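You operate a simulated robot arm through the tools that you are given. There is no shell and no other tool. Be economical: measure what you need, move in short steps, check, and stop when the job is done.

You run a simulated two-armed robot. Do the job below in one go: nothing can be reset, and whatever is moved stays where it is left.

Task
Take the 16 mm copper tube from the brown-topped red bench and leave it on the top of the white counter. Open the stand drawer, take the grey stopper from the inside of the stand drawer and put it on the roof of the white cabinet, then shut the drawer. Take the cap from the top of the lift table and put it on the cream table. Put the carton from the top of the lift table on the blue panel there. Fetch the grey block from the ledge behind the white cabinet and set it on the top of the lift table. Fetch the copper ring from the grey bench and set it on top of the brown low carton. Do these in any order. Set down upright: grey stopper, carton.
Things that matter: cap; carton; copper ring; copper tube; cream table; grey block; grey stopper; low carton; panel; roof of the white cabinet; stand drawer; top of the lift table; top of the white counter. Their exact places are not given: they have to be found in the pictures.

It is judged by the outcome, as a careful person would: the job done as asked, and still so three seconds after it is handed in. It fails if anything else is knocked over, pushed out of place, dropped, spilled or broken. Lids that push on must go on centred and level and be pressed home; caps that screw on are set level and turned clockwise until they are tight.

Robot
Two 7-joint arms with two-finger grippers on one trunk, on a base that drives. Base frame: it is fixed to the floor where the robot stands at the start and does not move with it; the origin is under the middle of the robot, x ahead of it, y to its left, z up; the surface under the hand at the start is at about z = 850. Readings come in mm, rad, newtons and seconds.
The left shoulder is at the start at [60, 123, 945], the right one opposite. With the tool pointing down near the work surface each hand reaches from about 360 to 800 mm from the robot's upright axis, wherever it stands, measured 20 degrees to its own side. Places, roughly: cap [-6000, -2500, 500]; carton [-5750, -2500, 500]; copper ring (7x7x3 cm) [1200, -3300, 800]; copper tube [750, 0, 750]; cream table [-7700, -4200, 800]; grey block (7x5x3 cm) [-6100, 200, 700]; grey stopper (5x5x8 cm) [-5400, -400, 600]; low carton (20x16x9 cm) [600, -200, 900]; panel [-5750, -2250, 500]; roof of the white cabinet (18x24 cm) [-5760, 100, 1140]; stand drawer [-5400, -400, 600]; top of the lift table [-5800, -2400, 500]; top of the white counter [400, -2500, 400]. Payload 1.47 kg a hand.
The tool frame of a hand sits at the grasp point between the pads (the TCP): z along the fingers, y along the line on which they close. The tips reach 16 mm beyond it. The gripper opens to 87 mm. The gripper's body begins 55 mm behind the TCP.
Orientation is told as [roll, pitch, yaw] about the base's x, y, z axes, in that order, counted from this pose: with the fingers straight down and closing along the base's y, the tool's x points along the base's -x, its y along +y and its z along -z.

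Tools
- The arms move only by the tool apply_moves. It takes "left_motion", "right_motion" or both (then of equal length, played together; a hand with none holds still); each is text: rows parted by semicolons, each of 7 numbers parted by spaces: the shift along the tool's x, y, z in mm, then the turn, a rotation vector about the tool's x, y, z in rad, then the gripper command, from -1 (shut) to 1 (fully open), values between in proportion. In form: tx ty tz rx ry rz hand; .... A call has 1 to 20 rows; each row shifts and turns the commanded pose from where the row before left it, along the tool's axes as they then stand. Rows are played at 5 a second. More than 50 mm and 0.15 rad between two rows, or a gripper value outside its range, and nothing of the call is played. Where a pose cannot be reached the arm comes as near as it can. A force on the tool above 40 N (or 10 N above the force at the start of the call, whichever is more), or a blocked arm, ends the call early, and 0.2 s more pass. Each finger travels about 153 mm/s and halts on what it meets, pressing with about 28 N; the grip force reading is that of the motor and also rises with nothing between the fingers. The clock runs only during rows and for 0.2 s after the last one: add rows that do not move to give the fingers time. The reply holds the time, the measured pose of the TCP, the force on the tool along the base axes, the opening and the grip force, in the units named above and with some noise, with the torque about the TCP (base axes, N m) and any sound that the robot's microphone picked up.
- Cameras (640 x 400 px; columns grow to the right, rows downward): "scene" is now at [93.5, -24.7, 1500.4]; the picture's right is [-0.21, -0.98, 0.00], its down [-0.66, 0.15, -0.74] and it looks along [0.72, -0.16, -0.68] (base axes); focal length 278 px, centre (320, 200). "left" rides on the left gripper at [73, -12, -90] in its tool frame; the picture's right is [0.16, 0.99, 0.00], its down [-0.72, 0.12, -0.68] and it looks along [-0.67, 0.11, 0.73] (tool axes); focal length 247 px, centre (320, 200). "right" rides on the right gripper at [73, 12, -90] in its tool frame; the picture's right is [-0.16, 0.99, 0.00], its down [-0.72, -0.12, -0.68] and it looks along [-0.67, -0.11, 0.73] (tool axes); focal length 247 px, centre (320, 200).
- capture(camera): a new picture of that camera. It takes no simulated time.
- slide_trunk(by): slides the trunk up (or, below 0, down) by that many mm; the arms and the scene camera ride with it, the base frame stays. It gives what a move gives, with no picture.
- drive_base(legs): drives the robot by 1 to 6 legs, each [ahead, left, turn to the left] in mm, mm and rad, along the robot's own axes; the way and the turn of a leg run together, so that a leg with both is an arc; at most 1500 mm and 3.142 rad a leg. The arms and the cameras ride along, it lands a little off, and it stops where it bumps. It gives what a move gives.
- head_to(pan, tilt): turns the head with the scene camera to pan (to the left, within 2.094 rad either way) and tilt (down, from -0.506 to 1.204), counted from straight ahead of the robot. It gives what a move gives.
- pixel_to_xyz(camera, pixels): there is no depth. For up to 12 entries [column, row, z] of the newest picture of that camera ("zoom" is the newest enlarged one), the place [x, y] in the base frame at which the ray of that pixel passes the height z, good to about 2 mm, but the place of the scene camera against the robot may be out by one fixed shift of up to 18 mm in any direction. It takes no simulated time.
- close_up(camera, box): a new picture of the part [left, top, right, bottom] of that camera's present view, enlarged. It takes no simulated time.
- job_done(): hands the job in; it is judged then, once.

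Work in short steps. Measure before you move; look again where a grasp or a placing could have gone wrong, and mend it. You have 138 turns and 172 pictures in all, those below and enlarged ones among them. Open the grippers and draw the arms clear of the work before you hand the job in, unless the task says otherwise; then end with one line.

The tools are called after "Call:" as name(argument=value, ...) on one line, values as JSON. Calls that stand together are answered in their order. apply_moves: Moves the arms, as the interface text tells. Its arguments: {"type":"object","properties":{"left_motion":{"type":"string"},"right_motion":{"type":"string"}},"required":[]} The other tools are called the same way: slide_trunk (by) slides the trunk up or down; drive_base (legs) drives the base; head_to (pan, tilt) turns the head that bears the scene camera; capture (camera) takes a picture; pixel_to_xyz (camera, pixels) gives the place at which the rays of pixels pass given heights; close_up (camera, box) takes an enlarged picture of a part of a camera's view; job_done () hands the job in.

At the start:

```text
time_s: 0.0
left_eef_pos: [586.6, 198.6, 1137.3]
left_tool_rot: [-0.001, 0.001, 0.001]
left_wrist_force: [-0.1, 0.6, -0.3]
left_moment: [0.0, 0.01, 0.03]
left_opening: 86.9
left_grasp_force: 0.2
right_eef_pos: [424.0, -189.5, 1147.4]
right_tool_rot: [0.0, -0.001, 0.001]
right_wrist_force: [0.7, -0.6, -0.9]
right_moment: [-0.01, -0.01, 0.0]
right_opening: 86.8
right_grasp_force: 0.1
trunk travel left (down, up): [-100.0, 130.0]
robot x, y, heading: [-0.4, 1.6, 0.001]
head pan, tilt: [-0.216, 0.745]
```

scene: 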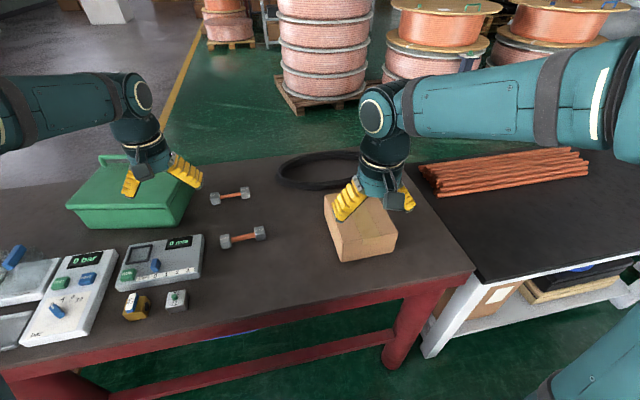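
right: 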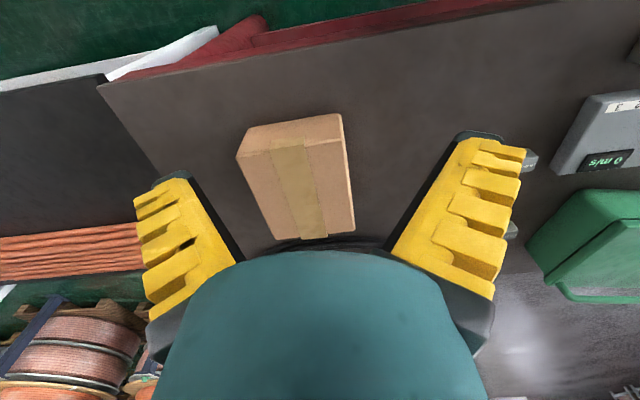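
left: 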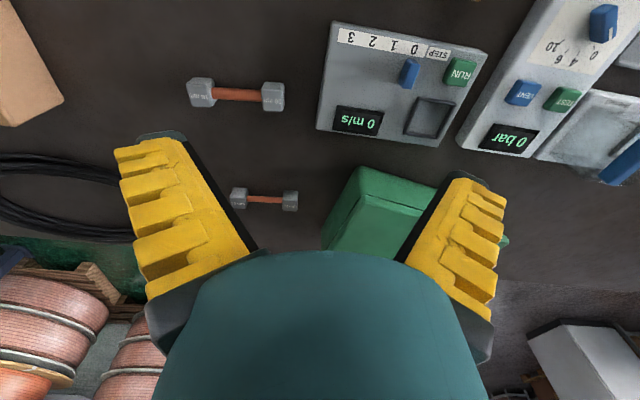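

The bench shows two tubes with grey ends, at about (230,195) and (243,237) in the scene view, and I must tell which is 16 mm. I take enlarged views of them.

Call:
close_up(camera="left", box=[170, 60, 330, 220])

Call:
close_up(camera="scene", box=[190, 170, 290, 260])

```text
2.50 times, centred on (250, 140) of left
```

zoom: 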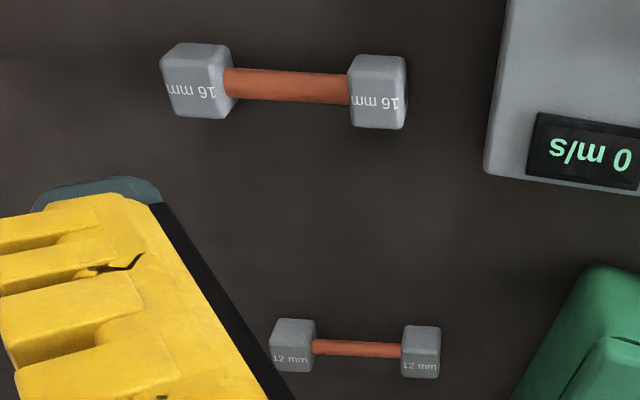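

```text
4.44 times, centred on (240, 215) of scene
```

zoom: 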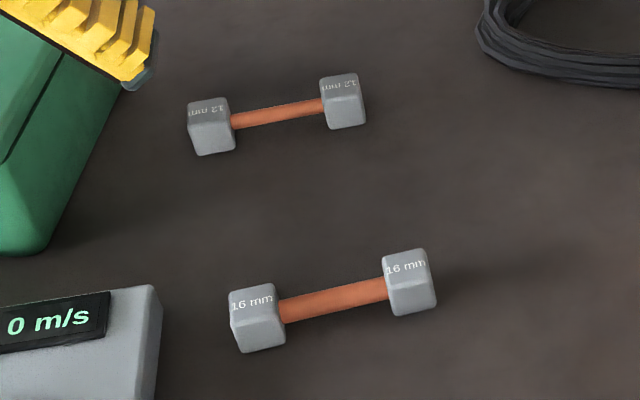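

The near tube, ends at (207,92) and (272,96) in the left view, is the 16 mm one. I measure it at plausible heights from both cameras.

Call:
pixel_to_xyz(camera="left", pixels=[[202, 93, 850], [202, 93, 870], [272, 97, 850], [272, 97, 870], [238, 95, 870], [238, 95, 850], [234, 198, 870], [294, 201, 870], [350, 130, 850]])

Call:
pixel_to_xyz(camera="scene", pixels=[[243, 238, 870], [243, 238, 850], [226, 241, 870], [259, 233, 870], [335, 197, 940], [382, 196, 940], [396, 242, 940], [342, 237, 940], [342, 261, 850]])

Call:
pixel_to_xyz(camera="right", pixels=[[237, 155, 940], [342, 114, 940], [247, 130, 940], [275, 239, 850], [354, 232, 850], [308, 142, 940], [305, 142, 940]])

```text
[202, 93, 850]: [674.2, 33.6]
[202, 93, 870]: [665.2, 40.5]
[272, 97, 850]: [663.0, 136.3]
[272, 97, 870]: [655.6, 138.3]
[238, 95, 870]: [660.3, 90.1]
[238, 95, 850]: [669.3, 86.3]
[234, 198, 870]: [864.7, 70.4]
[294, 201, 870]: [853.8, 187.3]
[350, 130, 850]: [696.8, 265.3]
```

```text
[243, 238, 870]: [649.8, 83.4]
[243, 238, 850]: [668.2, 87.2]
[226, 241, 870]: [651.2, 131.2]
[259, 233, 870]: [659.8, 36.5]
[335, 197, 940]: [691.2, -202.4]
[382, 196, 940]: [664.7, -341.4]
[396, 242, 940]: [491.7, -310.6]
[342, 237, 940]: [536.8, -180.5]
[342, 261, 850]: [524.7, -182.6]
```

```text
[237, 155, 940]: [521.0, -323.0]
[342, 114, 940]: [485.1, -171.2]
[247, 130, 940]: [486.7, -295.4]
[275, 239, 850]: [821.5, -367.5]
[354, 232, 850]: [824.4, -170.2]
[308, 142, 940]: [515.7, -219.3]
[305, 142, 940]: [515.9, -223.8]
```

The two cameras agree on a tube axis centre near (663, 88) with a slight skew of about 0.1 rad. I bring the left hand above it with the fingers turned to close across the tube.

Call:
apply_moves(left_motion="-15 -22 34 0 0 0 1; -15 -22 34 0 0 0 1; -15 -22 34 0 0 0 1; -15 -22 34 0 0 0 1; -15 -22 34 0 0 0 1; 0 0 0 0 0 0.147 1; 0 0 0 0 0 0.147 1; 0 0 0 0 0 0.147 1; 0 0 0 0 0 0.147 1; 0 0 0 0 0 0.147 1; 0 0 0 0 0 0.147 1; 0 0 0 0 0 0.147 1; 0 0 0 0 0 0.147 1; 0 0 0 0 0 0.147 1; 0 0 0 0 0 0.147 1; 0 0 0 0 0 0 1; 0 0 0 0 0 0 1")

Call:
capture(camera="left")

Call:
capture(camera="scene")

```text
time_s: 3.6
left_eef_pos: [661.7, 87.2, 968.0]
left_tool_rot: [-0.001, 0.001, -1.471]
left_wrist_force: [-0.1, -0.7, -0.2]
left_moment: [-0.01, -0.02, 0.02]
left_opening: 87.0
left_grasp_force: 0.1
right_eef_pos: [423.9, -190.2, 1148.5]
right_tool_rot: [0.001, 0.0, 0.0]
right_wrist_force: [-0.9, 0.0, 0.5]
right_moment: [-0.03, 0.0, 0.0]
right_opening: 87.2
right_grasp_force: 0.1
trunk travel left (down, up): [-100.0, 130.0]
robot x, y, heading: [-0.6, -2.4, -0.005]
head pan, tilt: [-0.216, 0.745]
```

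```text
166 pictures are left
```

left: 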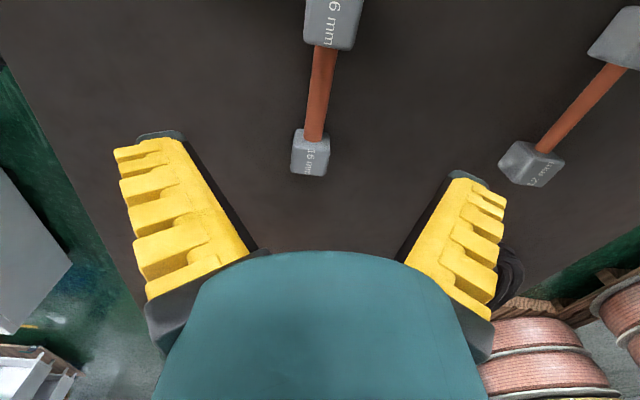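

```text
165 pictures are left
```

scene: 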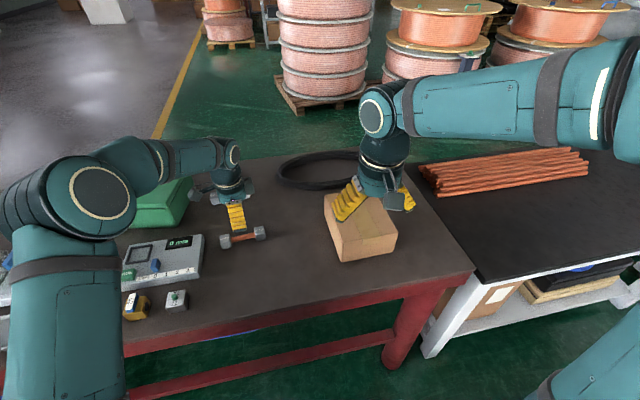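

The tube shaft runs from (327,47) to (315,140) in the left view. I convert these to place it relative to the fingers.

Call:
pixel_to_xyz(camera="left", pixels=[[327, 47, 870], [315, 140, 870], [327, 47, 850], [315, 140, 850], [321, 90, 865], [310, 160, 865], [292, 173, 850], [324, 176, 850]])

```text
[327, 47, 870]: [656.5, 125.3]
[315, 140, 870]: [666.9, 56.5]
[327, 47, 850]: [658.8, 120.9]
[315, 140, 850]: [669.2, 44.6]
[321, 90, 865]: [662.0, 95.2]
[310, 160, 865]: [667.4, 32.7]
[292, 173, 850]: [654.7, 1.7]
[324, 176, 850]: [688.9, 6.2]
```

The shaft centre is at about (662, 90, 865). I lower the hand to z≈870, shift 3 mm along the tube, and close.

Call:
apply_moves(left_motion="3 0 25 0 0 0 1; 0 0 25 0 0 0 1; 0 0 25 0 0 0 1; 0 0 15 0 0 0 1; 0 0 8 0 0 0 1; 0 0 0 0 0 0 1; 0 0 0 0 0 0 -1; 0 0 0 0 0 0 -1; 0 0 0 0 0 0 -1; 0 0 0 0 0 0 -1; 0 0 -30 0 0 0 -1; 0 0 -30 0 0 0 -1; 0 0 -30 0 0 0 -1; 0 0 0 0 0 0 -1")

Call:
capture(camera="left")

```text
time_s: 6.6
left_eef_pos: [659.8, 89.3, 957.6]
left_tool_rot: [-0.001, 0.0, -1.469]
left_wrist_force: [-0.2, 0.7, -1.5]
left_moment: [-0.02, -0.02, 0.02]
left_opening: 9.1
left_grasp_force: 27.6
right_eef_pos: [426.2, -190.8, 1149.1]
right_tool_rot: [0.0, -0.001, 0.0]
right_wrist_force: [-0.7, -0.4, -0.1]
right_moment: [0.0, 0.0, -0.06]
right_opening: 87.0
right_grasp_force: 0.1
trunk travel left (down, up): [-100.0, 130.0]
robot x, y, heading: [-1.0, -1.5, -0.0]
head pan, tilt: [-0.216, 0.745]
```

```text
164 pictures are left
```

left: 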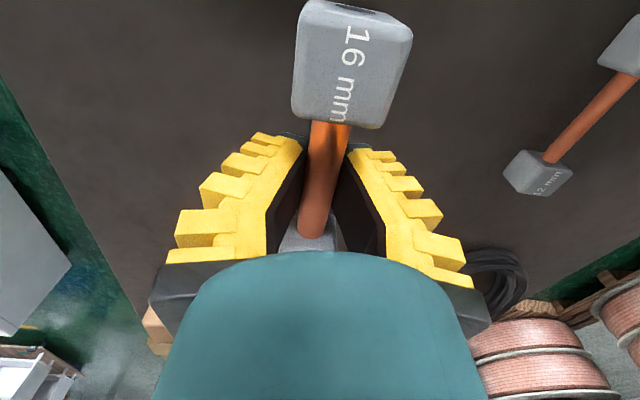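

The tube is held (opening 9 mm, grip 27.6 N, tube seen between the pads). I raise the left hand and look to the right for the way to the counter.

Call:
apply_moves(left_motion="0 0 -40 0 0 0 -1; 0 0 -40 0 0 0 -1; 0 0 -40 0 0 0 -1; 0 -40 0 0 0 0 -1; 0 -40 0 0 0 0 -1; 0 -40 0 0 0 0 -1; 0 -40 0 0 0 0 -1; 0 -30 0 0 0 0 -1")

Call:
head_to(pan=-1.4, tilt=0.5)

Call:
capture(camera="scene")

Call:
head_to(pan=-2.09, tilt=0.3)

Call:
capture(camera="scene")

Call:
head_to(pan=2.09, tilt=0.3)

Call:
capture(camera="scene")

```text
time_s: 8.4
left_eef_pos: [471.0, 68.8, 1078.5]
left_tool_rot: [0.001, -0.001, -1.469]
left_wrist_force: [-1.0, 0.1, -0.6]
left_moment: [0.02, -0.02, -0.02]
left_opening: 9.4
left_grasp_force: 28.1
right_eef_pos: [423.3, -188.9, 1149.9]
right_tool_rot: [0.001, -0.001, 0.0]
right_wrist_force: [0.2, 0.3, 0.3]
right_moment: [0.01, 0.0, 0.01]
right_opening: 87.0
right_grasp_force: 0.0
trunk travel left (down, up): [-100.0, 130.0]
robot x, y, heading: [0.2, -0.8, 0.001]
head pan, tilt: [-0.216, 0.745]
```

```text
time_s: 9.8
left_eef_pos: [472.3, 68.4, 1079.3]
left_tool_rot: [0.0, 0.0, -1.47]
left_wrist_force: [0.2, 0.4, -0.8]
left_moment: [0.0, 0.01, 0.02]
left_opening: 9.6
left_grasp_force: 27.8
right_eef_pos: [424.5, -190.0, 1148.4]
right_tool_rot: [0.0, 0.001, 0.0]
right_wrist_force: [0.6, 0.1, 0.2]
right_moment: [0.02, 0.0, -0.02]
right_opening: 87.0
right_grasp_force: 0.0
trunk travel left (down, up): [-100.0, 130.0]
robot x, y, heading: [-0.5, -0.4, -0.006]
head pan, tilt: [-1.4, 0.499]
```

```text
163 pictures are left
```

scene: 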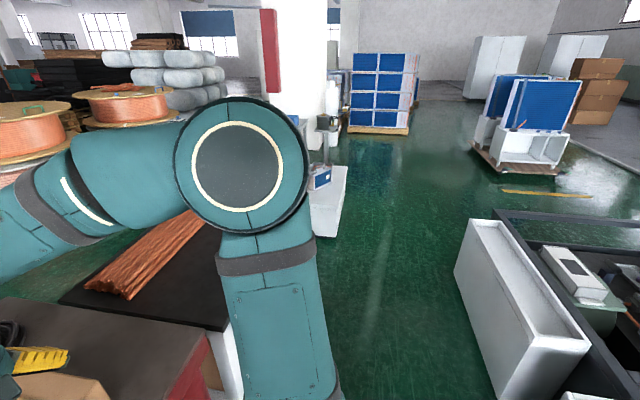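

```text
time_s: 10.8
left_eef_pos: [471.6, 69.4, 1079.1]
left_tool_rot: [0.0, 0.0, -1.468]
left_wrist_force: [-0.3, -0.2, -1.5]
left_moment: [0.05, 0.0, 0.02]
left_opening: 9.4
left_grasp_force: 28.1
right_eef_pos: [424.6, -189.8, 1149.2]
right_tool_rot: [0.0, 0.0, -0.001]
right_wrist_force: [-0.7, 0.1, -0.7]
right_moment: [-0.01, 0.04, 0.01]
right_opening: 87.3
right_grasp_force: 0.0
trunk travel left (down, up): [-100.0, 130.0]
robot x, y, heading: [0.5, 1.4, 0.001]
head pan, tilt: [-2.089, 0.3]
```

```text
162 pictures are left
```

scene: 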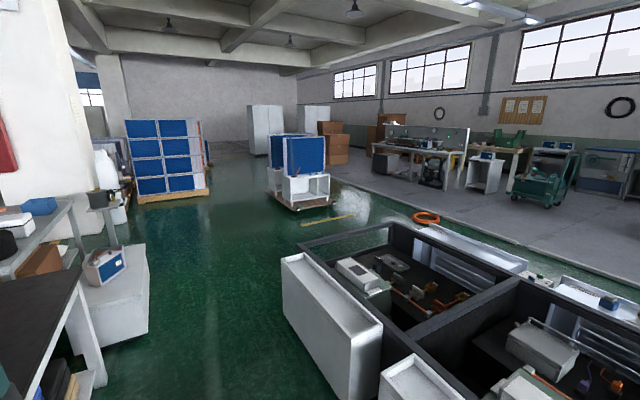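

```text
time_s: 14.2
left_eef_pos: [472.1, 69.4, 1079.6]
left_tool_rot: [0.0, 0.001, -1.468]
left_wrist_force: [0.0, -0.2, -1.0]
left_moment: [-0.01, 0.0, 0.0]
left_opening: 10.1
left_grasp_force: 27.8
right_eef_pos: [423.7, -188.8, 1148.2]
right_tool_rot: [0.0, 0.001, -0.001]
right_wrist_force: [-0.1, 0.4, 0.6]
right_moment: [0.02, -0.02, -0.01]
right_opening: 87.1
right_grasp_force: 0.1
trunk travel left (down, up): [-100.0, 130.0]
robot x, y, heading: [0.3, 2.8, -0.008]
head pan, tilt: [2.089, 0.3]
```

```text
161 pictures are left
```

scene: 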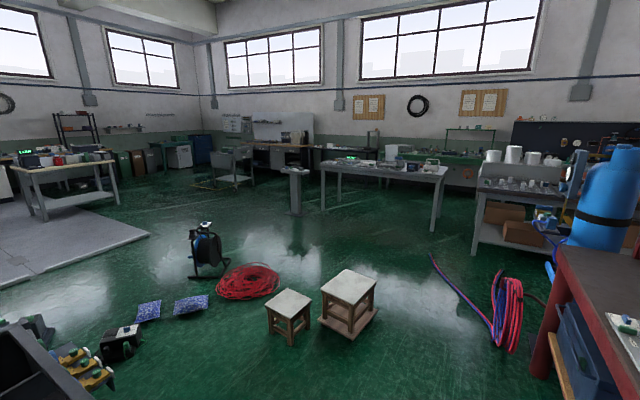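

The white low counter with the blue instrument shows at about (115,290) in the second view, with the grey bench behind it. I take one more view to measure the floor clearances.

Call:
head_to(pan=-1.85, tilt=0.55)

Call:
capture(camera="scene")

```text
time_s: 17.5
left_eef_pos: [471.5, 69.9, 1079.3]
left_tool_rot: [0.001, 0.0, -1.469]
left_wrist_force: [1.0, 0.0, -0.7]
left_moment: [-0.02, -0.02, -0.02]
left_opening: 10.4
left_grasp_force: 28.2
right_eef_pos: [424.8, -189.3, 1148.2]
right_tool_rot: [0.001, 0.0, 0.002]
right_wrist_force: [-0.5, -0.3, 0.1]
right_moment: [-0.01, 0.03, 0.01]
right_opening: 86.8
right_grasp_force: 0.0
trunk travel left (down, up): [-100.0, 130.0]
robot x, y, heading: [-0.2, -3.1, -0.003]
head pan, tilt: [-1.85, 0.55]
```

```text
160 pictures are left
```

scene: 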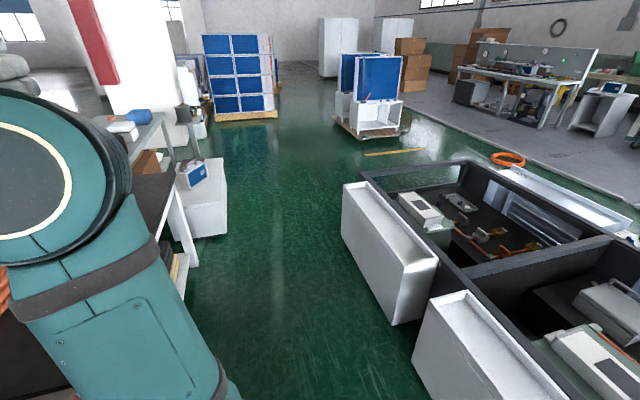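

The counter is at about (205,195) and there is an aisle between it and the white bins. I measure the corners on the floor.

Call:
pixel_to_xyz(camera="scene", pixels=[[186, 235, 0], [226, 233, 0], [227, 160, 450], [228, 205, 450], [176, 210, 450], [390, 325, 0], [343, 242, 0], [412, 372, 0], [185, 300, 0], [197, 265, 0], [163, 112, 850]])

```text
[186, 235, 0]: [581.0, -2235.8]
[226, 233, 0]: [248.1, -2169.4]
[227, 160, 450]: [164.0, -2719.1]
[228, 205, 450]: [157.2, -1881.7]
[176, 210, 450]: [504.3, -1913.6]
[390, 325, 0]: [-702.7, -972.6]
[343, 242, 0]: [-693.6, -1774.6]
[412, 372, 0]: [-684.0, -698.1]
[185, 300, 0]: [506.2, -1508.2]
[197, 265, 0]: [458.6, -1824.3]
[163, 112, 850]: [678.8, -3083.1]
```

The aisle runs between x≈-690 and x≈250, so the robot fits at x≈-220 with heading kept. I back off 220 mm and strafe right to face the counter.

Call:
drive_base(legs=[[-220, 0, 0], [0, -1200, 0], [0, -1200, 0]])

Call:
head_to(pan=0, tilt=0.7)

Call:
capture(camera="scene")

```text
time_s: 39.6
left_eef_pos: [274.2, -2290.5, 1080.0]
left_tool_rot: [0.0, 0.0, -1.465]
left_wrist_force: [0.3, 0.3, -1.7]
left_moment: [-0.03, -0.03, 0.0]
left_opening: 6.1
left_grasp_force: 28.8
right_eef_pos: [227.7, -2550.5, 1148.9]
right_tool_rot: [0.001, 0.0, 0.008]
right_wrist_force: [0.1, -0.4, -0.5]
right_moment: [-0.01, -0.01, -0.01]
right_opening: 86.8
right_grasp_force: 0.0
trunk travel left (down, up): [-100.0, 130.0]
robot x, y, heading: [-197.9, -2358.6, 0.006]
head pan, tilt: [-1.85, 0.55]
```

```text
time_s: 41.4
left_eef_pos: [274.0, -2291.4, 1079.1]
left_tool_rot: [0.0, -0.001, -1.463]
left_wrist_force: [-0.7, -0.2, -1.3]
left_moment: [-0.04, 0.03, 0.0]
left_opening: 5.9
left_grasp_force: 28.3
right_eef_pos: [228.9, -2550.6, 1149.6]
right_tool_rot: [0.0, 0.0, 0.007]
right_wrist_force: [-1.2, 0.3, -0.7]
right_moment: [0.04, 0.02, 0.01]
right_opening: 87.2
right_grasp_force: 0.0
trunk travel left (down, up): [-100.0, 130.0]
robot x, y, heading: [-196.9, -2367.5, 0.006]
head pan, tilt: [0.0, 0.7]
```

```text
159 pictures are left
```

scene: 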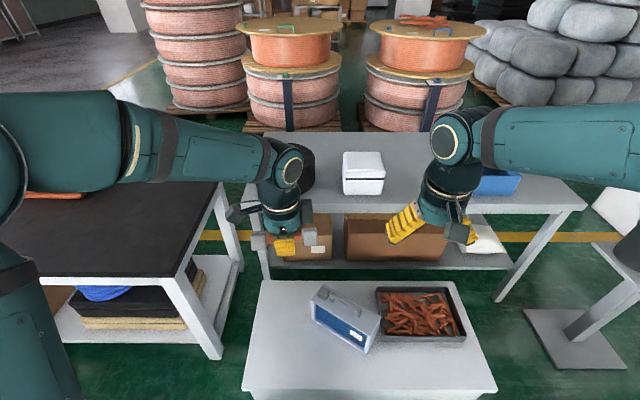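

The counter is ahead with an instrument and a tray on it; the front strip is free. The left opening fell from 10 to 6 mm, so I check the tube in the left camera and measure the counter.

Call:
capture(camera="left")

Call:
pixel_to_xyz(camera="scene", pixels=[[262, 282, 450], [243, 391, 450], [497, 389, 450], [455, 282, 450], [313, 325, 450], [363, 352, 450], [260, 282, 500], [455, 282, 500], [497, 389, 500]])

Call:
capture(camera="right")

```text
158 pictures are left
```

left: 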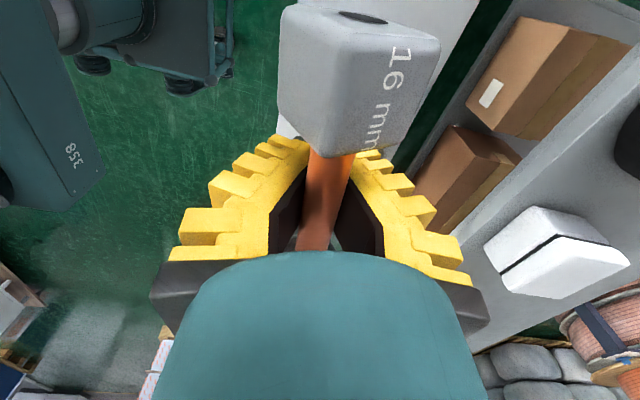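

```text
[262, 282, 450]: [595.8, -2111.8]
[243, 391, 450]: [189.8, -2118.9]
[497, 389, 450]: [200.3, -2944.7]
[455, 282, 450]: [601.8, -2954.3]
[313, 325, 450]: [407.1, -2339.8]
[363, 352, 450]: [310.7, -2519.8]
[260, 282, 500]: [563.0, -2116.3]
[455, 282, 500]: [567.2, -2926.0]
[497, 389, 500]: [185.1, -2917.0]
```

```text
157 pictures are left
```

right: 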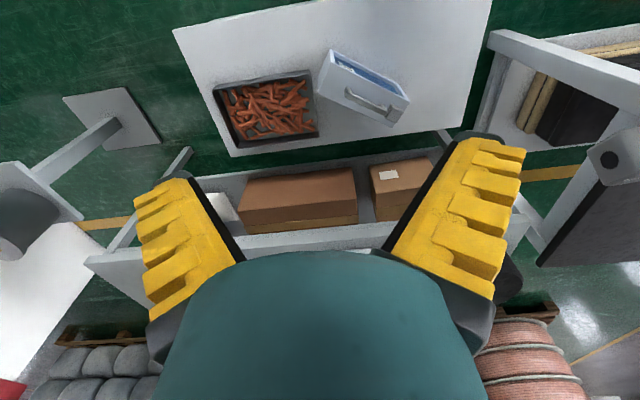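

The tube has tilted in the pads, so I should place it soon. I triangulate the counter height with corner (232,157) in the right view against the scene corner (455,282).

Call:
pixel_to_xyz(camera="right", pixels=[[232, 157, 350], [232, 157, 400], [232, 157, 450], [232, 157, 500], [173, 27, 450], [173, 27, 400], [173, 27, 500]])

Call:
pixel_to_xyz(camera="scene", pixels=[[455, 282, 350], [455, 282, 400], [455, 282, 450], [497, 389, 400], [497, 389, 350], [262, 282, 400], [243, 391, 400], [380, 345, 400], [313, 325, 400], [363, 352, 400]])

```text
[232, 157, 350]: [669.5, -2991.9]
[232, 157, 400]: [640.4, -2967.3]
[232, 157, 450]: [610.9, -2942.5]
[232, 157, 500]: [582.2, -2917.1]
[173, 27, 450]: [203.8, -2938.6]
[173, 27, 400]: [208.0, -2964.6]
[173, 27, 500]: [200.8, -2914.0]
```

```text
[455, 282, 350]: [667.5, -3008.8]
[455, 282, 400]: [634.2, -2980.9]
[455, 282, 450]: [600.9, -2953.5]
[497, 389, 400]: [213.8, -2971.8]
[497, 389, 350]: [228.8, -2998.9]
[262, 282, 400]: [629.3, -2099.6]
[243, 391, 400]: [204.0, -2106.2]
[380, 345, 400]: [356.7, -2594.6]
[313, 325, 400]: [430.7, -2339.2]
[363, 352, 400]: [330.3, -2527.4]
```

Heights of about 450–500 fit the counter top; the free left strip is around (380,-2220). I lower the trunk fully and bring the left hand above that spot.

Call:
slide_trunk(by=-100)

Call:
apply_moves(left_motion="10 19 40 0 0 0 -1; 10 19 40 0 0 0 -1; 10 19 40 0 0 0 -1; 10 19 40 0 0 0 -1; 10 19 40 0 0 0 -1; 10 19 40 0 0 0 -1; 0 0 0 0 0 0 -1")

Call:
capture(camera="left")

Call:
capture(camera="scene")

```text
time_s: 42.8
left_eef_pos: [274.4, -2291.2, 979.9]
left_tool_rot: [0.0, -0.001, -1.463]
left_wrist_force: [0.0, -0.1, -0.3]
left_moment: [-0.02, 0.01, -0.02]
left_opening: 5.9
left_grasp_force: 27.5
right_eef_pos: [227.3, -2551.3, 1048.9]
right_tool_rot: [0.001, 0.001, 0.007]
right_wrist_force: [0.0, 0.6, -0.3]
right_moment: [-0.01, -0.02, -0.02]
right_opening: 86.9
right_grasp_force: 0.0
trunk travel left (down, up): [0.0, 230.0]
robot x, y, heading: [-199.4, -2365.9, 0.006]
head pan, tilt: [0.0, 0.7]
```

```text
time_s: 44.4
left_eef_pos: [381.9, -2219.8, 738.2]
left_tool_rot: [0.001, 0.001, -1.464]
left_wrist_force: [0.6, -0.6, -1.2]
left_moment: [0.0, -0.01, -0.01]
left_opening: 6.0
left_grasp_force: 28.2
right_eef_pos: [227.2, -2551.0, 1048.0]
right_tool_rot: [0.0, 0.001, 0.007]
right_wrist_force: [-0.8, -1.2, -0.8]
right_moment: [-0.02, -0.01, 0.02]
right_opening: 87.0
right_grasp_force: 0.1
trunk travel left (down, up): [0.0, 230.0]
robot x, y, heading: [-198.4, -2366.8, 0.005]
head pan, tilt: [0.0, 0.7]
```

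```text
156 pictures are left
```

left: 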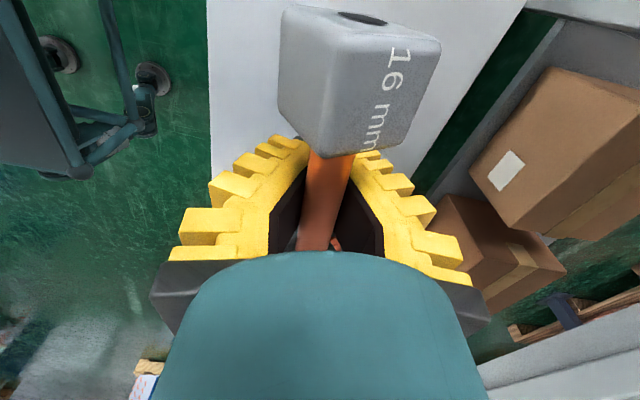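

```text
155 pictures are left
```

scene: 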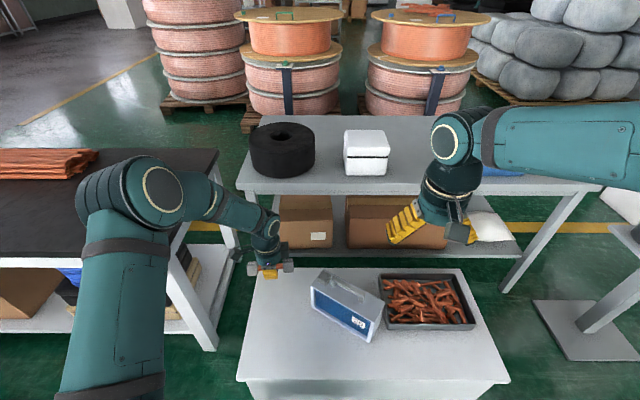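

The hand is over the clear left part of the counter. I descend 180 mm and look again.

Call:
apply_moves(left_motion="0 0 40 0 0 0 -1; 0 0 40 0 0 0 -1; 0 0 40 0 0 0 -1; 0 0 30 0 0 0 -1; 0 0 30 0 0 0 -1; 0 0 0 0 0 0 -1")

Call:
capture(camera="left")

Call:
close_up(camera="scene", box=[200, 200, 420, 400])

```text
time_s: 45.8
left_eef_pos: [382.0, -2217.0, 557.8]
left_tool_rot: [0.0, 0.0, -1.463]
left_wrist_force: [-0.7, -1.1, -1.8]
left_moment: [-0.01, -0.02, -0.02]
left_opening: 6.0
left_grasp_force: 27.8
right_eef_pos: [228.1, -2550.2, 1047.8]
right_tool_rot: [-0.001, -0.001, 0.005]
right_wrist_force: [-0.8, -0.4, -0.5]
right_moment: [-0.02, 0.03, 0.03]
right_opening: 86.9
right_grasp_force: 0.0
trunk travel left (down, up): [0.0, 230.0]
robot x, y, heading: [-199.4, -2364.1, 0.004]
head pan, tilt: [0.0, 0.7]
```

```text
154 pictures are left
```

left: 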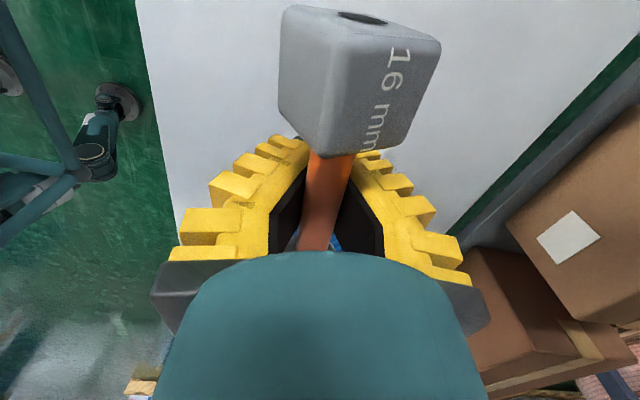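

```text
2.00 times, centred on (310, 300) of scene
```

zoom: 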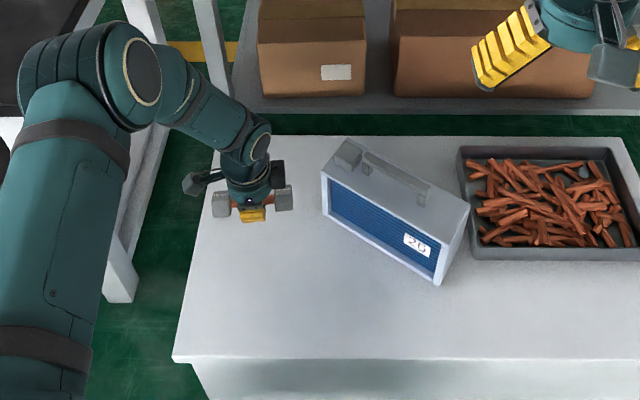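

The tube hangs clear of the instrument. I lower in 5 mm rows, shifted 10 mm to the left, watching for contact force.

Call:
apply_moves(left_motion="10 0 5 0 0 0 -1; 0 0 5 0 0 0 -1; 0 0 5 0 0 0 -1; 0 0 5 0 0 0 -1; 0 0 5 0 0 0 -1; 0 0 5 0 0 0 -1; 0 0 5 0 0 0 -1; 0 0 5 0 0 0 -1")

Call:
close_up(camera="scene", box=[240, 230, 380, 330])

```text
time_s: 47.6
left_eef_pos: [380.3, -2210.4, 517.9]
left_tool_rot: [0.001, 0.001, -1.462]
left_wrist_force: [-0.5, 0.2, -1.2]
left_moment: [-0.02, -0.01, 0.02]
left_opening: 6.1
left_grasp_force: 28.0
right_eef_pos: [227.8, -2549.5, 1047.5]
right_tool_rot: [-0.001, -0.001, 0.006]
right_wrist_force: [-0.9, 0.1, 0.6]
right_moment: [-0.03, 0.01, -0.03]
right_opening: 87.1
right_grasp_force: 0.1
trunk travel left (down, up): [0.0, 230.0]
robot x, y, heading: [-199.4, -2364.5, 0.007]
head pan, tilt: [0.0, 0.7]
```

```text
4.00 times, centred on (310, 280) of scene
```

zoom: 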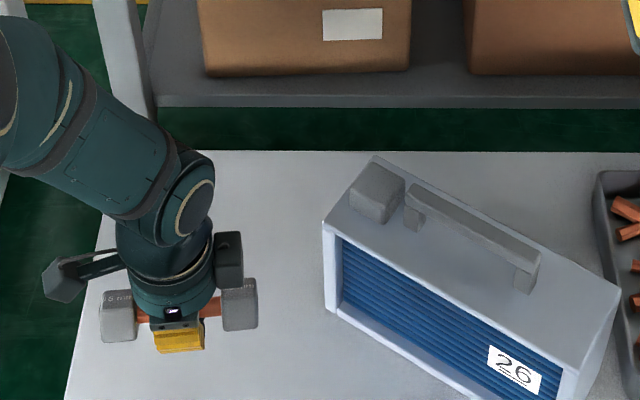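

No contact yet at 518. I continue in 5 mm rows.

Call:
apply_moves(left_motion="0 0 5 0 0 0 -1; 0 0 5 0 0 0 -1; 0 0 5 0 0 0 -1; 0 0 5 0 0 0 -1; 0 0 5 0 0 0 -1; 0 0 5 0 0 0 -1")

Call:
close_up(camera="scene", box=[240, 230, 380, 330])

```text
time_s: 49.0
left_eef_pos: [378.7, -2208.9, 489.9]
left_tool_rot: [0.0, -0.001, -1.462]
left_wrist_force: [0.8, 0.7, -0.3]
left_moment: [0.0, 0.01, -0.05]
left_opening: 6.0
left_grasp_force: 28.4
right_eef_pos: [228.6, -2550.1, 1048.2]
right_tool_rot: [0.0, 0.0, 0.006]
right_wrist_force: [-0.7, -0.9, -0.5]
right_moment: [-0.01, 0.0, 0.0]
right_opening: 86.8
right_grasp_force: 0.0
trunk travel left (down, up): [0.0, 230.0]
robot x, y, heading: [-197.7, -2364.8, 0.01]
head pan, tilt: [0.0, 0.7]
```

```text
4.00 times, centred on (310, 280) of scene
```

zoom: 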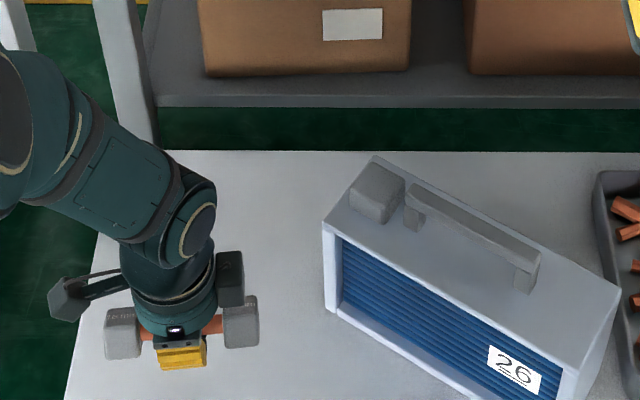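

No contact yet at 490. I keep lowering slowly.

Call:
apply_moves(left_motion="0 0 5 0 0 0 -1; 0 0 5 0 0 0 -1; 0 0 5 0 0 0 -1; 0 0 5 0 0 0 -1; 0 0 5 0 0 0 -1; 0 0 5 0 0 0 -1; 0 0 5 0 0 0 -1; 0 0 5 0 0 0 -1")

Call:
close_up(camera="scene", box=[240, 230, 380, 330])

```text
time_s: 50.8
left_eef_pos: [379.7, -2209.0, 449.0]
left_tool_rot: [0.0, -0.001, -1.461]
left_wrist_force: [0.3, 0.7, -0.7]
left_moment: [-0.01, 0.02, 0.0]
left_opening: 6.1
left_grasp_force: 28.5
right_eef_pos: [228.3, -2549.2, 1048.3]
right_tool_rot: [-0.002, 0.0, 0.009]
right_wrist_force: [0.7, 0.2, 0.0]
right_moment: [0.02, 0.0, 0.01]
right_opening: 86.9
right_grasp_force: 0.0
trunk travel left (down, up): [0.0, 230.0]
robot x, y, heading: [-194.5, -2358.6, 0.003]
head pan, tilt: [0.0, 0.7]
```

```text
4.00 times, centred on (310, 280) of scene
```

zoom: 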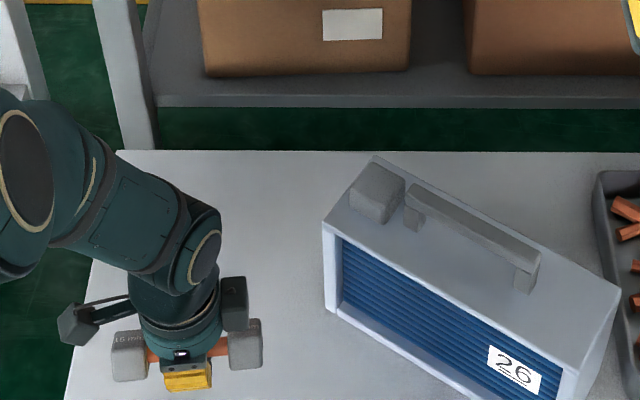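

Still no contact at 449, so the top is likely near 400. I continue.

Call:
apply_moves(left_motion="0 0 5 0 0 0 -1; 0 0 5 0 0 0 -1; 0 0 5 0 0 0 -1; 0 0 4 0 0 0 -1; 0 0 4 0 0 0 -1; 0 0 4 0 0 0 -1; 0 0 4 0 0 0 -1; 0 0 4 0 0 0 -1")

Call:
close_up(camera="scene", box=[240, 240, 380, 340])

Call:
capture(camera="left")

```text
time_s: 52.6
left_eef_pos: [380.0, -2209.5, 413.6]
left_tool_rot: [0.0, 0.0, -1.464]
left_wrist_force: [-0.2, -0.5, -1.1]
left_moment: [-0.01, -0.01, 0.05]
left_opening: 6.2
left_grasp_force: 28.3
right_eef_pos: [227.9, -2550.0, 1047.8]
right_tool_rot: [0.0, 0.003, 0.006]
right_wrist_force: [0.0, -0.6, 0.2]
right_moment: [0.02, 0.0, 0.03]
right_opening: 87.0
right_grasp_force: 0.1
trunk travel left (down, up): [0.0, 230.0]
robot x, y, heading: [-198.3, -2359.7, 0.003]
head pan, tilt: [0.0, 0.7]
```

```text
4.00 times, centred on (310, 290) of scene
```

zoom: 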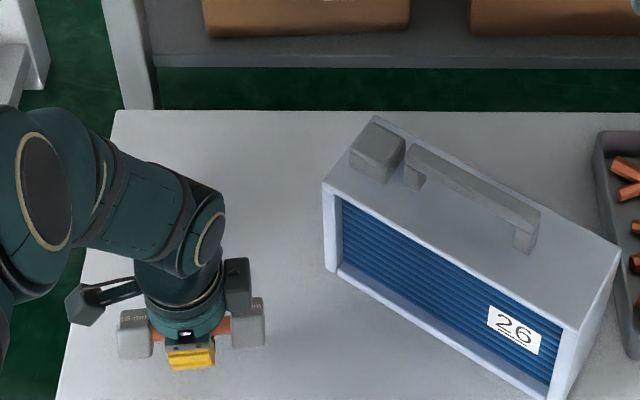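

```text
148 pictures are left
```

left: 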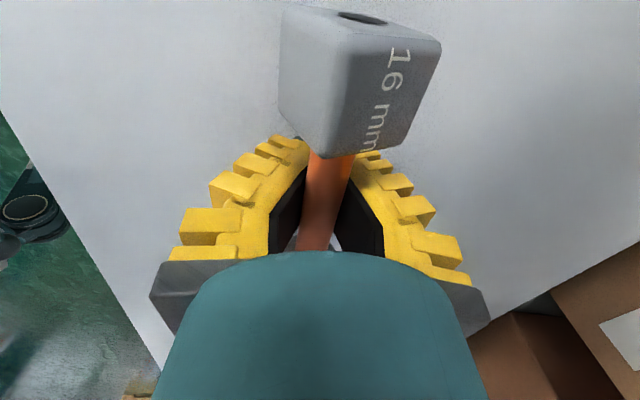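

A faint shadow shows but no contact at 414. I continue down.

Call:
apply_moves(left_motion="0 0 4 0 0 0 -1; 0 0 4 0 0 0 -1; 0 0 4 0 0 0 -1; 0 0 4 0 0 0 -1; 0 0 4 0 0 0 -1; 0 0 4 0 0 0 -1; 0 0 4 0 0 0 -1; 0 0 4 0 0 0 -1; 0 0 4 0 0 0 -1")

Call:
close_up(camera="scene", box=[240, 240, 380, 340])

```text
time_s: 54.0
left_eef_pos: [379.8, -2209.1, 393.7]
left_tool_rot: [0.002, 0.002, -1.461]
left_wrist_force: [-13.7, 0.5, 27.2]
left_moment: [-0.03, 0.12, -0.04]
left_opening: 6.0
left_grasp_force: 28.1
right_eef_pos: [226.7, -2551.1, 1049.4]
right_tool_rot: [0.001, -0.002, 0.009]
right_wrist_force: [0.2, -0.1, -0.4]
right_moment: [-0.03, 0.0, 0.01]
right_opening: 86.9
right_grasp_force: 0.1
trunk travel left (down, up): [0.0, 230.0]
robot x, y, heading: [-200.0, -2363.5, 0.008]
head pan, tilt: [0.0, 0.7]
stopped in row 7 (left hand): the force on the tool passed its limit at 48 N (the readings are from after the stop); the commanded pose is now the measured one
```

```text
4.00 times, centred on (310, 290) of scene
```

zoom: 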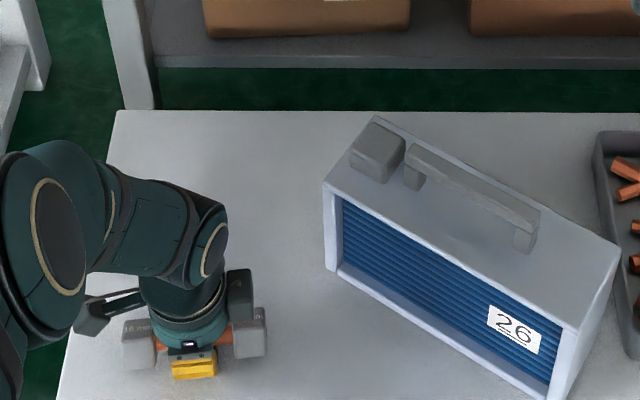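

Fingertips touch the counter (surface ≈378). I back off 1 mm, open gently, then lift away.

Call:
apply_moves(left_motion="0 0 -1 0 0 0 -1; 0 0 0 0 0 0 -0.8; 0 0 0 0 0 0 -0.7; 0 0 0 0 0 0 -0.6; 0 0 0 0 0 0 -0.3; 0 0 0 0 0 0 0.3; 0 0 0 0 0 0 0.3; 0 0 -30 0 0 0 0.3; 0 0 -40 0 0 0 0.3; 0 0 -40 0 0 0 0.3; 0 0 -40 0 0 0 0.3; 0 0 -40 0 0 0 0.3; 0 0 -40 0 0 0 0.3; 0 0 -40 0 0 0 0.3")

Call:
capture(camera="left")

Call:
close_up(camera="scene", box=[220, 90, 620, 340])

```text
time_s: 57.0
left_eef_pos: [382.6, -2209.2, 665.5]
left_tool_rot: [0.002, -0.001, -1.461]
left_wrist_force: [-0.7, 0.5, -1.2]
left_moment: [-0.02, 0.0, 0.0]
left_opening: 61.4
left_grasp_force: 3.0
right_eef_pos: [226.9, -2550.5, 1049.8]
right_tool_rot: [-0.002, 0.0, 0.008]
right_wrist_force: [0.4, -0.3, -0.1]
right_moment: [-0.01, -0.02, 0.01]
right_opening: 86.8
right_grasp_force: 0.1
trunk travel left (down, up): [0.0, 230.0]
robot x, y, heading: [-200.6, -2366.2, 0.003]
head pan, tilt: [0.0, 0.7]
```

```text
146 pictures are left
```

left: 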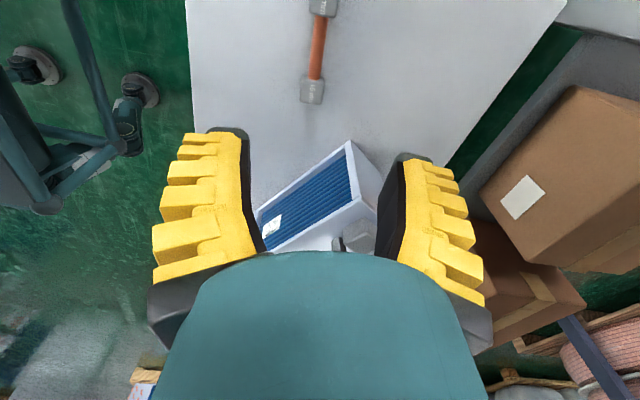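

```text
1.60 times, centred on (420, 215) of scene
```

zoom: 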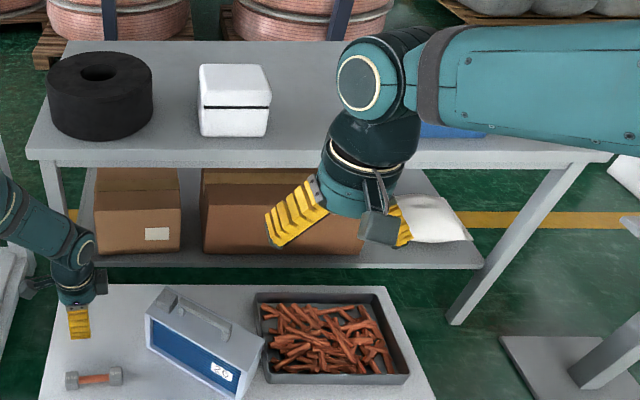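

The tube lies on the counter upright in its place. I raise the trunk back and look at the grey bench and the floor to the right.

Call:
slide_trunk(by=230)

Call:
head_to(pan=-0.6, tilt=0.55)

Call:
capture(camera="scene")

Call:
capture(camera="right")

```text
time_s: 59.5
left_eef_pos: [383.1, -2209.6, 892.5]
left_tool_rot: [-0.001, 0.0, -1.462]
left_wrist_force: [-0.1, 0.8, -0.3]
left_moment: [-0.01, -0.01, -0.01]
left_opening: 61.6
left_grasp_force: 3.4
right_eef_pos: [228.1, -2549.6, 1278.0]
right_tool_rot: [-0.001, 0.0, 0.007]
right_wrist_force: [0.0, 0.1, 0.0]
right_moment: [0.04, 0.03, -0.02]
right_opening: 87.2
right_grasp_force: 0.1
trunk travel left (down, up): [-230.0, 0.0]
robot x, y, heading: [-198.5, -2364.6, 0.011]
head pan, tilt: [0.0, 0.7]
```

```text
time_s: 60.5
left_eef_pos: [383.4, -2209.9, 892.6]
left_tool_rot: [0.002, 0.0, -1.46]
left_wrist_force: [0.4, 0.0, 0.1]
left_moment: [0.01, 0.04, 0.02]
left_opening: 61.4
left_grasp_force: 3.2
right_eef_pos: [227.7, -2549.8, 1279.1]
right_tool_rot: [0.001, 0.003, 0.007]
right_wrist_force: [-0.3, 0.1, 0.5]
right_moment: [0.02, 0.01, 0.02]
right_opening: 87.0
right_grasp_force: 0.1
trunk travel left (down, up): [-230.0, 0.0]
robot x, y, heading: [-197.4, -2361.2, 0.006]
head pan, tilt: [-0.6, 0.55]
```

```text
144 pictures are left
```

scene: 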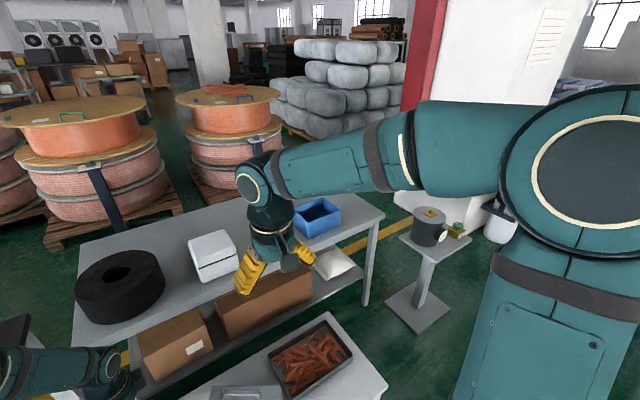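

```text
143 pictures are left
```

right: 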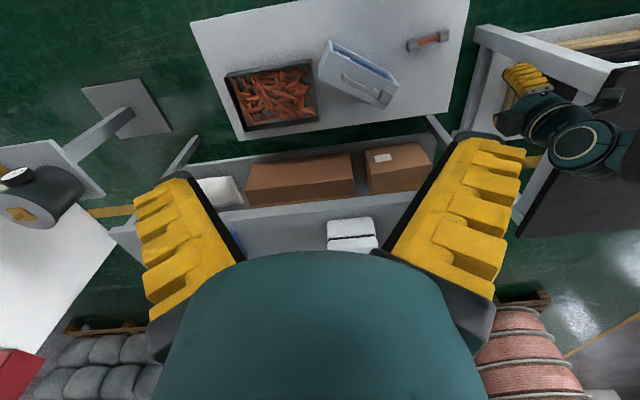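

I measure the blue box, bench corner and the small stand with the drum to see where the ring (near 1200,-3300) can be.

Call:
pixel_to_xyz(camera="scene", pixels=[[315, 215, 850], [385, 212, 800], [310, 195, 800], [430, 230, 800], [420, 330, 0], [385, 300, 0], [450, 318, 0], [372, 305, 0], [75, 345, 800], [387, 395, 378], [327, 312, 378], [425, 215, 0]])

Call:
close_up(camera="scene", box=[180, 140, 480, 340])

```text
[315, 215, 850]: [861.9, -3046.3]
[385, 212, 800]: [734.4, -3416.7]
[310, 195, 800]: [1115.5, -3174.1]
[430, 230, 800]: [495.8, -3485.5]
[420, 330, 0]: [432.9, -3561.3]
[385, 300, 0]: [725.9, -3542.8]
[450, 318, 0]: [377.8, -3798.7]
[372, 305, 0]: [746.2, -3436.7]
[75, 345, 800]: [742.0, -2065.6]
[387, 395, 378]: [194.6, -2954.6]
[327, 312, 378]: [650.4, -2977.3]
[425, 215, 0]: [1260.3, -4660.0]
```

```text
2.00 times, centred on (330, 240) of scene
```

zoom: 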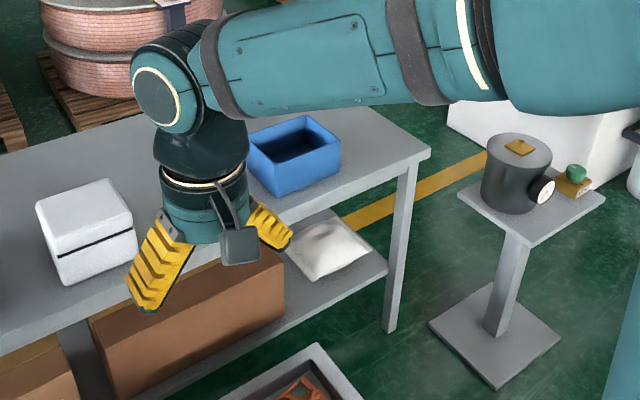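

The ring is not visible; it is likely behind the arm or blue box at the bench's far right. I raise and tuck both hands, turn to face along the aisle, and drive on south to view the bench end.

Call:
apply_moves(left_motion="0 -20 -40 0 0 0 0.3; 0 -30 -40 0 0 0 0.3; 0 -40 -25 0 0 0 0.3; 0 -40 -25 0 0 0 0.3; 0 -40 -25 0 0 0 0.3; 0 -20 -20 0 0 0 0.3", right_motion="10 0 20 0 0 0 1; 10 0 20 0 0 0 1; 10 0 20 0 0 0 1; 0 0 20 0 0 0 1; 0 0 20 0 0 0 1; 0 0 20 0 0 0 1")

Call:
drive_base(legs=[[-30, 0, 0], [0, 0, -1.571], [1300, 0, 0]])

Call:
head_to(pan=1.0, tilt=0.45)

Call:
capture(camera="scene")

Call:
head_to(pan=0.0, tilt=0.45)

Call:
capture(camera="scene")

```text
time_s: 61.9
left_eef_pos: [193.5, -2228.8, 1070.7]
left_tool_rot: [0.002, 0.002, -1.462]
left_wrist_force: [-0.3, -0.6, -0.1]
left_moment: [-0.01, -0.03, 0.0]
left_opening: 61.7
left_grasp_force: 3.6
right_eef_pos: [197.3, -2550.7, 1158.0]
right_tool_rot: [0.001, 0.0, 0.007]
right_wrist_force: [0.4, -0.1, 0.7]
right_moment: [0.0, -0.02, 0.03]
right_opening: 87.2
right_grasp_force: 0.0
trunk travel left (down, up): [-230.0, 0.0]
robot x, y, heading: [-195.8, -2362.2, 0.007]
head pan, tilt: [-0.6, 0.55]
```

```text
time_s: 72.7
left_eef_pos: [-75.7, -4067.0, 1070.2]
left_tool_rot: [0.002, 0.0, -3.021]
left_wrist_force: [-0.4, -0.4, -0.5]
left_moment: [-0.01, 0.01, 0.0]
left_opening: 61.6
left_grasp_force: 3.5
right_eef_pos: [-398.7, -4073.5, 1158.3]
right_tool_rot: [0.0, 0.001, -1.552]
right_wrist_force: [-0.7, -0.3, 0.0]
right_moment: [-0.03, -0.02, -0.01]
right_opening: 87.0
right_grasp_force: 0.0
trunk travel left (down, up): [-230.0, 0.0]
robot x, y, heading: [-215.0, -3674.8, -1.554]
head pan, tilt: [-0.6, 0.55]
```

```text
time_s: 74.4
left_eef_pos: [-76.5, -4067.1, 1069.7]
left_tool_rot: [0.0, 0.001, -3.021]
left_wrist_force: [-0.3, 0.1, 0.3]
left_moment: [0.03, -0.04, -0.01]
left_opening: 61.3
left_grasp_force: 3.5
right_eef_pos: [-397.4, -4073.5, 1158.1]
right_tool_rot: [0.0, 0.0, -1.552]
right_wrist_force: [-0.2, -0.2, 0.3]
right_moment: [0.0, 0.02, 0.01]
right_opening: 87.2
right_grasp_force: 0.1
trunk travel left (down, up): [-230.0, 0.0]
robot x, y, heading: [-217.6, -3678.0, -1.546]
head pan, tilt: [1.0, 0.45]
```

```text
141 pictures are left
```

scene: 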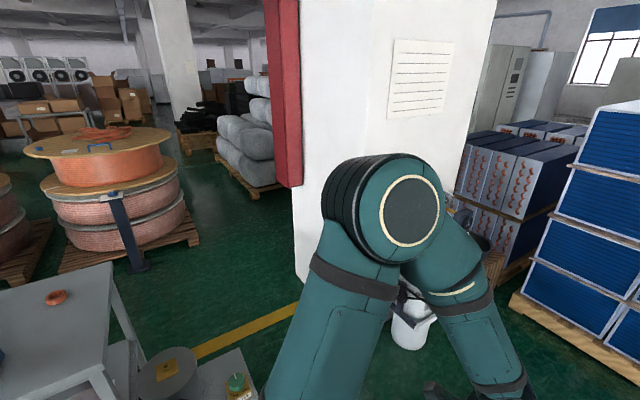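

```text
time_s: 75.7
left_eef_pos: [-76.5, -4066.4, 1070.6]
left_tool_rot: [0.002, 0.0, -3.022]
left_wrist_force: [0.0, 1.1, -1.0]
left_moment: [0.01, 0.01, -0.01]
left_opening: 61.2
left_grasp_force: 3.4
right_eef_pos: [-397.1, -4073.5, 1159.0]
right_tool_rot: [0.001, -0.001, -1.551]
right_wrist_force: [0.6, 0.0, 0.8]
right_moment: [-0.02, 0.0, -0.01]
right_opening: 87.0
right_grasp_force: 0.0
trunk travel left (down, up): [-230.0, 0.0]
robot x, y, heading: [-216.9, -3673.2, -1.554]
head pan, tilt: [0.0, 0.45]
```

```text
140 pictures are left
```

scene: 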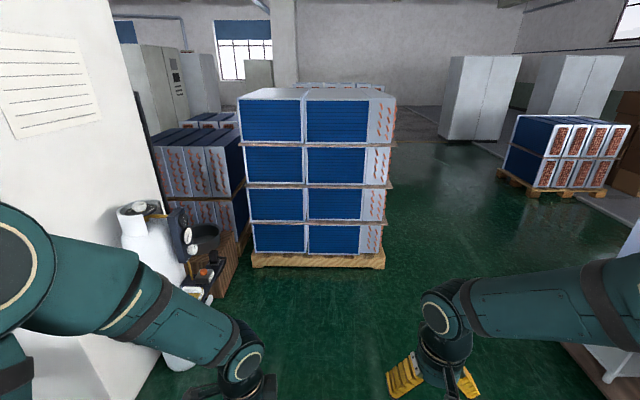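

The copper ring is visible at (57,297) in the pan-1.0 view, near the bench's south end. I take that view again to measure the ring, the pillar and the stand.

Call:
head_to(pan=1.3, tilt=0.6)

Call:
capture(camera="scene")

```text
time_s: 77.2
left_eef_pos: [-75.5, -4066.4, 1068.7]
left_tool_rot: [0.001, -0.001, -3.021]
left_wrist_force: [0.9, -0.1, -0.9]
left_moment: [0.03, 0.0, -0.04]
left_opening: 61.4
left_grasp_force: 3.6
right_eef_pos: [-397.2, -4073.7, 1158.0]
right_tool_rot: [-0.001, -0.001, -1.552]
right_wrist_force: [-0.6, -0.6, -0.4]
right_moment: [0.04, 0.0, 0.0]
right_opening: 87.0
right_grasp_force: 0.0
trunk travel left (down, up): [-230.0, 0.0]
robot x, y, heading: [-214.5, -3674.9, -1.55]
head pan, tilt: [1.3, 0.6]
```

```text
139 pictures are left
```

scene: 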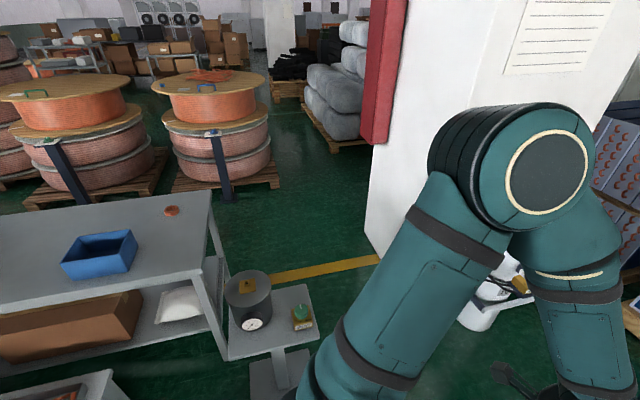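

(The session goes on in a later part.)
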